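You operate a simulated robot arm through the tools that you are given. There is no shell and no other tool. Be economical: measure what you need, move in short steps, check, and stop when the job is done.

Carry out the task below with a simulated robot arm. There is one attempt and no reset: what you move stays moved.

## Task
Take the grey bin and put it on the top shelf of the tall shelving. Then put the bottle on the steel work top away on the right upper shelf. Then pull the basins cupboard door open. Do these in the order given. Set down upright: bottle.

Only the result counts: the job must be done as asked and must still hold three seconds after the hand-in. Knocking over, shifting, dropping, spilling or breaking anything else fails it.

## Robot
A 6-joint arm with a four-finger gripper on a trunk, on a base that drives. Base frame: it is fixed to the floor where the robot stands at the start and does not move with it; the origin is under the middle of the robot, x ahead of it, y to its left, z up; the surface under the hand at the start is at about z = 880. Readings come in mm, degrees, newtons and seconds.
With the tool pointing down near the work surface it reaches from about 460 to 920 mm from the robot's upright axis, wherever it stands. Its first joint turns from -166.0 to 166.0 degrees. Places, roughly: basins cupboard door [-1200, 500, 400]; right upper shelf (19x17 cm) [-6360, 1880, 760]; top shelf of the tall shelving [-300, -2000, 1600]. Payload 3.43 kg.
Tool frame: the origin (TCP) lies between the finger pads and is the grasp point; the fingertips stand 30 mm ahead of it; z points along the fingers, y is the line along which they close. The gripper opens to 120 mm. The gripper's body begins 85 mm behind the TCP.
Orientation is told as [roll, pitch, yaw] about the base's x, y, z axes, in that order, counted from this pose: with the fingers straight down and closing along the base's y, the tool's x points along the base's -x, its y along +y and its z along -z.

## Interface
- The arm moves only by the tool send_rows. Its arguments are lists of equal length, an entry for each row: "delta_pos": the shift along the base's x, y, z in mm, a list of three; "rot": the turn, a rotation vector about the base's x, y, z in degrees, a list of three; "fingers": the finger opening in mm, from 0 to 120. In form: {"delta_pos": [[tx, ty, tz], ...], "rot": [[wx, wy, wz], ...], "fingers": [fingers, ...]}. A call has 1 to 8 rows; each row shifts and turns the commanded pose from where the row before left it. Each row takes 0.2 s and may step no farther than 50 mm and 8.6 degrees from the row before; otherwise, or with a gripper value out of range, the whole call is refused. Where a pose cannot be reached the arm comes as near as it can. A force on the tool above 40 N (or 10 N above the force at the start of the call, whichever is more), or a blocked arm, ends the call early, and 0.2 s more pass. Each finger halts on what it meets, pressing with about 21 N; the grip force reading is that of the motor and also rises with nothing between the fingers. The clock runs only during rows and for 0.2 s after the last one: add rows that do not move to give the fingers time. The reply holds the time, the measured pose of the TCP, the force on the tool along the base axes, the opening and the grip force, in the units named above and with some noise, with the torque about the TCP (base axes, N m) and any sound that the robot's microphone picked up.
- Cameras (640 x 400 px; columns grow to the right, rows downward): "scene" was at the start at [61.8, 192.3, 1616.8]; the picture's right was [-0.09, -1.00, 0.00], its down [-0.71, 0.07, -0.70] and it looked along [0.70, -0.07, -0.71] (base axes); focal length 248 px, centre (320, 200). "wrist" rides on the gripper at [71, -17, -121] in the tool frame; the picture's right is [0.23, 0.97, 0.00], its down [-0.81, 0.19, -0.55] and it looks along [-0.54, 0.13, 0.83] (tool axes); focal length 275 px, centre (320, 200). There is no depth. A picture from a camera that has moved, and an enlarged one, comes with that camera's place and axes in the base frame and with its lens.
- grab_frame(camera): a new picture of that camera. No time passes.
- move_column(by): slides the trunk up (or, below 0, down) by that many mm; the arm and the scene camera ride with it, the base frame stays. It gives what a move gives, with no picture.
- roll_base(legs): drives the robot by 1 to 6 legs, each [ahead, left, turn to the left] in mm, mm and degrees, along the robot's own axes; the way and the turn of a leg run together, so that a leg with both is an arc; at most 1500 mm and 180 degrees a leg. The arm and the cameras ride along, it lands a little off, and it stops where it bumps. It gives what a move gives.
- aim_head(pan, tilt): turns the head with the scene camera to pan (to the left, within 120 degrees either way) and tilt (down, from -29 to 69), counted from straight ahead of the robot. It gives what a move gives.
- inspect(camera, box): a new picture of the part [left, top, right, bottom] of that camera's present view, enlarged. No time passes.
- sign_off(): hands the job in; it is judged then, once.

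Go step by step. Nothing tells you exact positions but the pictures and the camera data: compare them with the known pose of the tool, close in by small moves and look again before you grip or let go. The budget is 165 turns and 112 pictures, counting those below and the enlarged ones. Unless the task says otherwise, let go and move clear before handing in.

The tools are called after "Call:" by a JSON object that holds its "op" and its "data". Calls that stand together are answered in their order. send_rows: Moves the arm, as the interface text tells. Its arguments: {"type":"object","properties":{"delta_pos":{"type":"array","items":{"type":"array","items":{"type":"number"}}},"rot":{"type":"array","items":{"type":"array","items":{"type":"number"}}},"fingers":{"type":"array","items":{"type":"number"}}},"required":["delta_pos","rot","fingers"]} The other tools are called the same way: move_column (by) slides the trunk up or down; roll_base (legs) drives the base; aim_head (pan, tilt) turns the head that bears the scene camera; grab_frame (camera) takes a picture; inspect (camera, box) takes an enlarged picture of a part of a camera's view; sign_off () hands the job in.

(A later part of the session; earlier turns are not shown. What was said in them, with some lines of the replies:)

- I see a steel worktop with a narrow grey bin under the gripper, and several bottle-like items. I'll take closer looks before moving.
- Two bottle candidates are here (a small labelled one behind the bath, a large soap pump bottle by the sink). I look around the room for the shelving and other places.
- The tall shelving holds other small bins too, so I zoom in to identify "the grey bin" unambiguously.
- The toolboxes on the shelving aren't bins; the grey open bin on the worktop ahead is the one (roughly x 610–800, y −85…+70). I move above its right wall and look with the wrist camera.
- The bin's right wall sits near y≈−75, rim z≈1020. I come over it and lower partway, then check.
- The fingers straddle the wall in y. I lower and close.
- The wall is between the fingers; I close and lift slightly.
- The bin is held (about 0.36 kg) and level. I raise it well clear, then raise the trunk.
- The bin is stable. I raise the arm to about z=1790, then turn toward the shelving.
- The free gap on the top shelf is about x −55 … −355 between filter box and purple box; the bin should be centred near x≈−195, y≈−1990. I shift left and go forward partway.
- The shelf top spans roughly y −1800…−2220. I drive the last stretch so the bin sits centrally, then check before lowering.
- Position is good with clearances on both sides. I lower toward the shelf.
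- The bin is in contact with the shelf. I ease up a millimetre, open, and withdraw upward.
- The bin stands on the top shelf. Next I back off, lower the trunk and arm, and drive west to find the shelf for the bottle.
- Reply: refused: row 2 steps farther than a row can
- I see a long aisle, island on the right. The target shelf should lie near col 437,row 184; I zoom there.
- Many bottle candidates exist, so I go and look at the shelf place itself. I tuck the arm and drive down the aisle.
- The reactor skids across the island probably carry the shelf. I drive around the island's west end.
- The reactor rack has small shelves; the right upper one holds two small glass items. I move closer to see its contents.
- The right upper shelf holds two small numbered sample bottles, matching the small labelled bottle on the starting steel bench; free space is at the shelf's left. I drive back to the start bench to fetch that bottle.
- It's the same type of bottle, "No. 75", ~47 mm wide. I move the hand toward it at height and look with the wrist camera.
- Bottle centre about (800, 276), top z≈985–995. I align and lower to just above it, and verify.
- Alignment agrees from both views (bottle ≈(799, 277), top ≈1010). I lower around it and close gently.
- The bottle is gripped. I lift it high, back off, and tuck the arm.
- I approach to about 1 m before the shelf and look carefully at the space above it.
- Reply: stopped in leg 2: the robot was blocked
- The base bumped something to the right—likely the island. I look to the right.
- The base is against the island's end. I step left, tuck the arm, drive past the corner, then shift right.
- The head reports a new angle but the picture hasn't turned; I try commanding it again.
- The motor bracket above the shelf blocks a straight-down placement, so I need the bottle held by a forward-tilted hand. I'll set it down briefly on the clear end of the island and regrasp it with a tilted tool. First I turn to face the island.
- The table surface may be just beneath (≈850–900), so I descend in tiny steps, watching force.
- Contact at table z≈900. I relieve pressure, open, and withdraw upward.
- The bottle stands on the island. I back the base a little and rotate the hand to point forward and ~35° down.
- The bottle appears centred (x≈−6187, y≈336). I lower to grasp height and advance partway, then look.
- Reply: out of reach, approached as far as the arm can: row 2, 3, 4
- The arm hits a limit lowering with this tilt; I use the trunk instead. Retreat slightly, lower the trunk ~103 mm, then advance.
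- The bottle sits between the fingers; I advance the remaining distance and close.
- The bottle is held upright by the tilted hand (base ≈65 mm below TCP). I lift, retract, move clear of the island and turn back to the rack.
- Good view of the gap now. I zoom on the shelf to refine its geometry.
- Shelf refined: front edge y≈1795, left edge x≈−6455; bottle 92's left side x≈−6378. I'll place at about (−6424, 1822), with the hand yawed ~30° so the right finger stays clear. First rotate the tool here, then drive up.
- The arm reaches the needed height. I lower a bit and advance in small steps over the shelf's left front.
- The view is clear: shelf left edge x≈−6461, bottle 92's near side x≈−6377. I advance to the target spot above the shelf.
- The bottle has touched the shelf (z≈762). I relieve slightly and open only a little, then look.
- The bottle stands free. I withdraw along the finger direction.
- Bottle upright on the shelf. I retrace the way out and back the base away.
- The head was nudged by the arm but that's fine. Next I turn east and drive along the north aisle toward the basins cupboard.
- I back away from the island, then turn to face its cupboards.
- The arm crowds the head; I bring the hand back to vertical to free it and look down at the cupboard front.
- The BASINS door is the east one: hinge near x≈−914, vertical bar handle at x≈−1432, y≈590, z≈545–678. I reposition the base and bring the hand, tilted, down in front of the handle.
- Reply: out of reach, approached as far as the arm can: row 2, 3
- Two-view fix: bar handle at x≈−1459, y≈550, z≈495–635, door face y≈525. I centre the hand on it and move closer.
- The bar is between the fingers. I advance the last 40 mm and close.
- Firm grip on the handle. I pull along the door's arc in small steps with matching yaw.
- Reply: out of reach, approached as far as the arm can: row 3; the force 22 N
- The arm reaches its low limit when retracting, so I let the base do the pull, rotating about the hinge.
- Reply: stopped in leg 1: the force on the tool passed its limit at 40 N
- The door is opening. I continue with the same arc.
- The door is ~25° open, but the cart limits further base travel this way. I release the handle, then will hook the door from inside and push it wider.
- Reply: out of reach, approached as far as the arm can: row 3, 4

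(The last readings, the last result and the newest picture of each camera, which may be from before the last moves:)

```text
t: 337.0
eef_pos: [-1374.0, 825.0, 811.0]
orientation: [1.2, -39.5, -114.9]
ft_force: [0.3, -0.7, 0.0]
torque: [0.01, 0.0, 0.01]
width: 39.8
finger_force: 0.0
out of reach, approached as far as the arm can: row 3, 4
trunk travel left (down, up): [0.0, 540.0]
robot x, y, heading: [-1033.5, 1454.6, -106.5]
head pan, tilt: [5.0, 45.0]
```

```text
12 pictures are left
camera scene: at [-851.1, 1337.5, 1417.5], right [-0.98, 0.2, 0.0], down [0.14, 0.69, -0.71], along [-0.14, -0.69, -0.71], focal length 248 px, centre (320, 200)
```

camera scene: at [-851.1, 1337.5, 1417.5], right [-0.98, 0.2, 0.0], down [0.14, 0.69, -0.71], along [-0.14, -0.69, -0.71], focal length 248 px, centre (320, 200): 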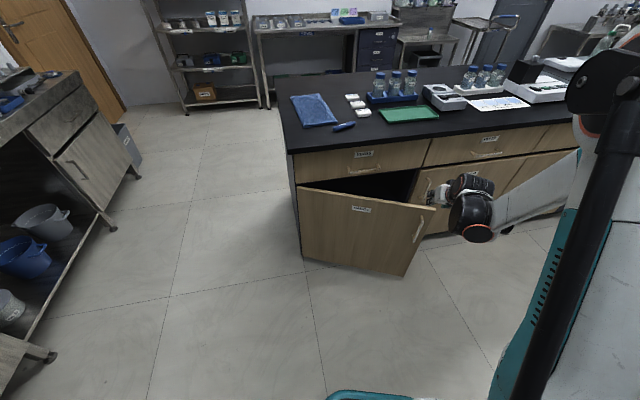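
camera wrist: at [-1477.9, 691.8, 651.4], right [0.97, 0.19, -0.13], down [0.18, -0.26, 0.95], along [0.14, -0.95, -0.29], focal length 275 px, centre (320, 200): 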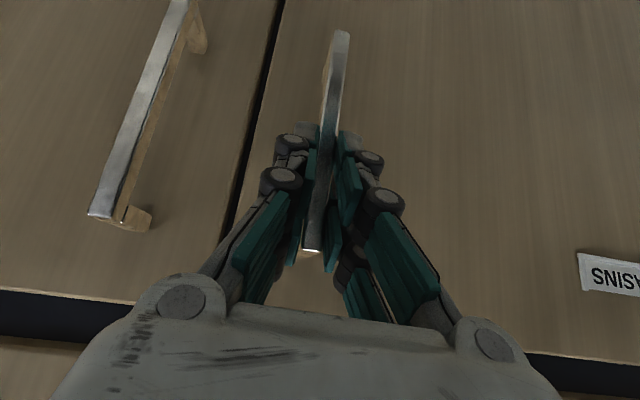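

Call:
{"op": "roll_base", "data": {"legs": [[0, 0, 16.5], [0, -390, 0]]}}

Call:
{"op": "grab_frame", "data": {"camera": "scene"}}

```text
t: 340.4
eef_pos: [-1577.1, 753.8, 811.3]
orientation: [1.2, -39.5, -98.6]
ft_force: [-0.1, 0.4, 0.2]
torque: [0.0, 0.02, -0.01]
width: 40.2
finger_force: 0.1
trunk travel left (down, up): [0.0, 540.0]
robot x, y, heading: [-1427.3, 1450.8, -90.2]
head pan, tilt: [5.0, 45.0]
```

```text
11 pictures are left
camera scene: at [-1219.1, 1393.5, 1417.4], right [-1.0, -0.09, 0.0], down [-0.06, 0.7, -0.71], along [0.06, -0.7, -0.71], focal length 248 px, centre (320, 200)
```

scene: 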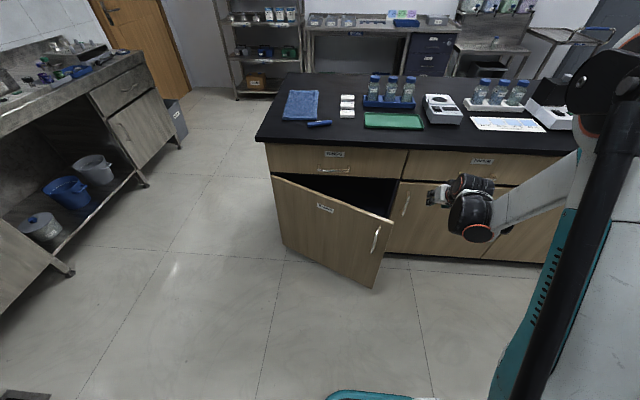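

I bring the hand over and behind the door's free edge from above, fingers closed.

Call:
{"op": "send_rows", "data": {"delta_pos": [[45, -13, 0], [45, -13, 0], [45, -13, 0], [43, -13, 0], [0, 0, -40], [0, 0, -40], [0, 0, -40], [0, 0, -25]], "rot": [[0, 0, 0], [0, 0, 0], [0, 0, 0], [0, 0, 0], [0, 0, 0], [0, 0, 0], [0, 0, 0], [0, 0, 0]], "fingers": [20, 0, 0, 0, 0, 0, 0, 0]}}

Call:
{"op": "inspect", "data": {"camera": "scene", "box": [290, 140, 450, 240]}}

```text
t: 342.2
eef_pos: [-1400.5, 703.9, 665.0]
orientation: [1.1, -39.6, -98.5]
ft_force: [-0.1, 0.1, -0.2]
torque: [-0.01, -0.04, 0.0]
width: 0.2
finger_force: 20.9
trunk travel left (down, up): [0.0, 540.0]
robot x, y, heading: [-1428.0, 1455.2, -90.3]
head pan, tilt: [5.0, 45.0]
```

```text
4.00 times, centred on (370, 190) of scene
camera zoom: at [-1219.2, 1393.7, 1417.5], right [-1.0, -0.09, 0.0], down [-0.06, 0.7, -0.71], along [0.06, -0.7, -0.71], focal length 990 px, centre (120, 240)
```

zoom: 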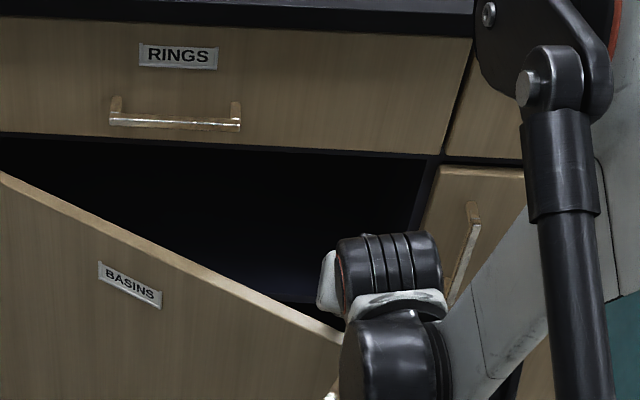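

The fingers are behind the door. I move the base back and left to swing the door wider.

Call:
{"op": "roll_base", "data": {"legs": [[-60, 26, 0], [-60, 35, 0], [-60, 45, 0]]}}

Call:
{"op": "grab_frame", "data": {"camera": "scene"}}

```text
t: 344.5
eef_pos: [-1294.2, 882.4, 664.7]
orientation: [1.1, -39.6, -98.5]
ft_force: [-0.2, -0.3, -1.9]
torque: [0.02, 0.03, -0.01]
width: 0.1
finger_force: 20.9
trunk travel left (down, up): [0.0, 540.0]
robot x, y, heading: [-1322.2, 1634.7, -90.1]
head pan, tilt: [5.0, 45.0]
```

```text
9 pictures are left
camera scene: at [-1113.3, 1573.2, 1417.5], right [-1.0, -0.09, 0.0], down [-0.06, 0.7, -0.71], along [0.06, -0.7, -0.71], focal length 248 px, centre (320, 200)
```

scene: 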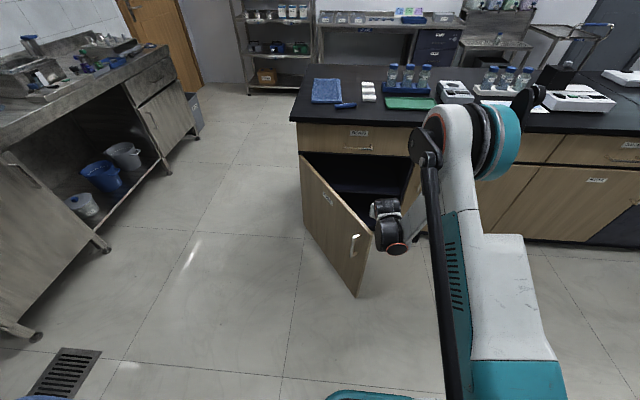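

The door is ~50° open. I push further, mostly eastward with the arm plus a little base backing.

Call:
{"op": "send_rows", "data": {"delta_pos": [[25, 0, 0], [25, 0, 0], [20, 0, 0]], "rot": [[0, 0, 0], [0, 0, 0], [0, 0, 0]], "fingers": [0, 0, 0]}}

Call:
{"op": "roll_base", "data": {"legs": [[-80, 40, 0]]}}

Call:
{"op": "send_rows", "data": {"delta_pos": [[25, 0, 0], [25, 0, 0], [30, 0, 0], [0, 0, 0]], "rot": [[0, 0, 0], [0, 0, 0], [0, 0, 0], [0, 0, 0]], "fingers": [0, 0, 0, 0]}}

Call:
{"op": "grab_frame", "data": {"camera": "scene"}}

```text
t: 345.3
eef_pos: [-1225.4, 883.4, 666.3]
orientation: [1.2, -39.5, -98.6]
ft_force: [-0.5, 0.4, -0.7]
torque: [0.02, -0.01, 0.01]
width: 0.0
finger_force: 21.3
trunk travel left (down, up): [0.0, 540.0]
robot x, y, heading: [-1318.8, 1635.7, -90.3]
head pan, tilt: [5.0, 45.0]
```

```text
t: 346.4
eef_pos: [-1183.0, 964.6, 665.7]
orientation: [1.0, -39.6, -98.4]
ft_force: [0.2, -0.5, -0.4]
torque: [-0.06, -0.02, 0.0]
width: 0.0
finger_force: 20.9
trunk travel left (down, up): [0.0, 540.0]
robot x, y, heading: [-1282.2, 1717.8, -89.9]
head pan, tilt: [5.0, 45.0]
```

```text
t: 347.4
eef_pos: [-1103.6, 963.1, 666.3]
orientation: [1.1, -39.7, -98.4]
ft_force: [0.4, -0.2, 0.1]
torque: [-0.03, 0.03, 0.02]
width: 0.1
finger_force: 21.4
trunk travel left (down, up): [0.0, 540.0]
robot x, y, heading: [-1281.2, 1714.2, -90.1]
head pan, tilt: [5.0, 45.0]
```

```text
8 pictures are left
camera scene: at [-1072.7, 1654.3, 1417.4], right [-1.0, -0.09, 0.0], down [-0.06, 0.7, -0.71], along [0.06, -0.7, -0.71], focal length 248 px, centre (320, 200)
```

scene: 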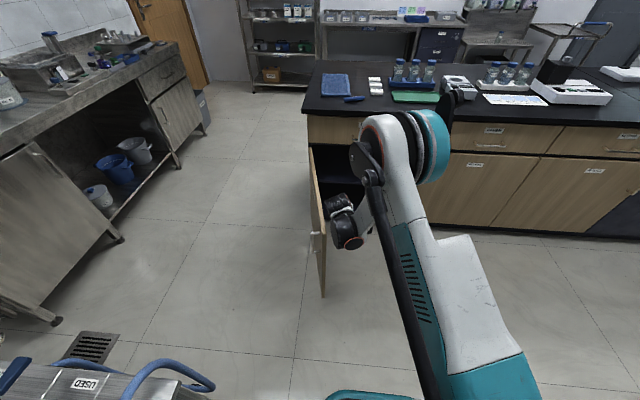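

The door stands open about 80°. I move the hand away from it, raise it, and back off.

Call:
{"op": "send_rows", "data": {"delta_pos": [[-40, 0, 0], [-40, 0, 0], [0, 0, 40], [0, 0, 45], [0, 0, 45], [0, 0, 45], [0, 0, 40], [0, 0, 0]], "rot": [[0, 0, 0], [0, 0, 0], [0, 0, 0], [0, 0, 0], [0, 0, 0], [0, 0, 0], [0, 0, 0], [0, 0, 0]], "fingers": [0, 0, 0, 0, 0, 0, 0, 0]}}

Call:
{"op": "roll_base", "data": {"legs": [[0, -200, 0]]}}

Call:
{"op": "grab_frame", "data": {"camera": "scene"}}

```text
t: 349.2
eef_pos: [-1183.2, 964.3, 882.4]
orientation: [1.2, -39.5, -98.4]
ft_force: [0.8, 0.9, -0.3]
torque: [-0.01, 0.07, -0.02]
width: 0.2
finger_force: 21.0
trunk travel left (down, up): [0.0, 540.0]
robot x, y, heading: [-1279.4, 1719.3, -89.9]
head pan, tilt: [5.0, 45.0]
```

```text
t: 350.8
eef_pos: [-1380.4, 963.0, 882.3]
orientation: [1.0, -39.6, -98.3]
ft_force: [-0.9, 0.9, -0.3]
torque: [0.01, 0.06, -0.04]
width: 0.0
finger_force: 21.1
trunk travel left (down, up): [0.0, 540.0]
robot x, y, heading: [-1478.6, 1715.8, -90.1]
head pan, tilt: [5.0, 45.0]
```

```text
7 pictures are left
camera scene: at [-1271.4, 1654.3, 1417.4], right [-1.0, -0.09, 0.0], down [-0.06, 0.7, -0.71], along [0.06, -0.7, -0.71], focal length 248 px, centre (320, 200)
```

scene: 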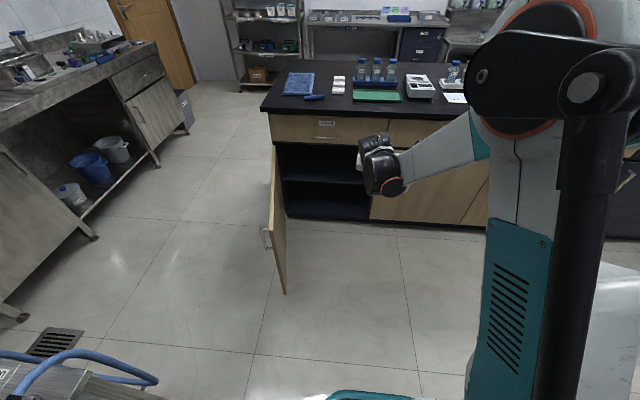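

The basins door stays wide open, the hand is empty and clear, and the earlier placements are done. I hand in.

Call:
{"op": "sign_off", "data": {}}

```text
The job is handed in.
```

All three steps are done in the order given. The grey bin is on the top shelf of the tall shelving, bottle No. 75 is upright on the right upper shelf, and the basins cupboard door is open about 80°.

- **Which bottle:** two bottles stood on the steel work top. I took the small No. 75 bottle rather than the soap pump bottle, because it matches the numbered bottles already on that shelf.
- **Regrasp on the island:** a motor bracket above the shelf blocked a straight-down placement. I set the bottle down briefly on the black island to change grip.
- **Base contact:** the base bumped the island's west end once. I saw nothing moved by it.
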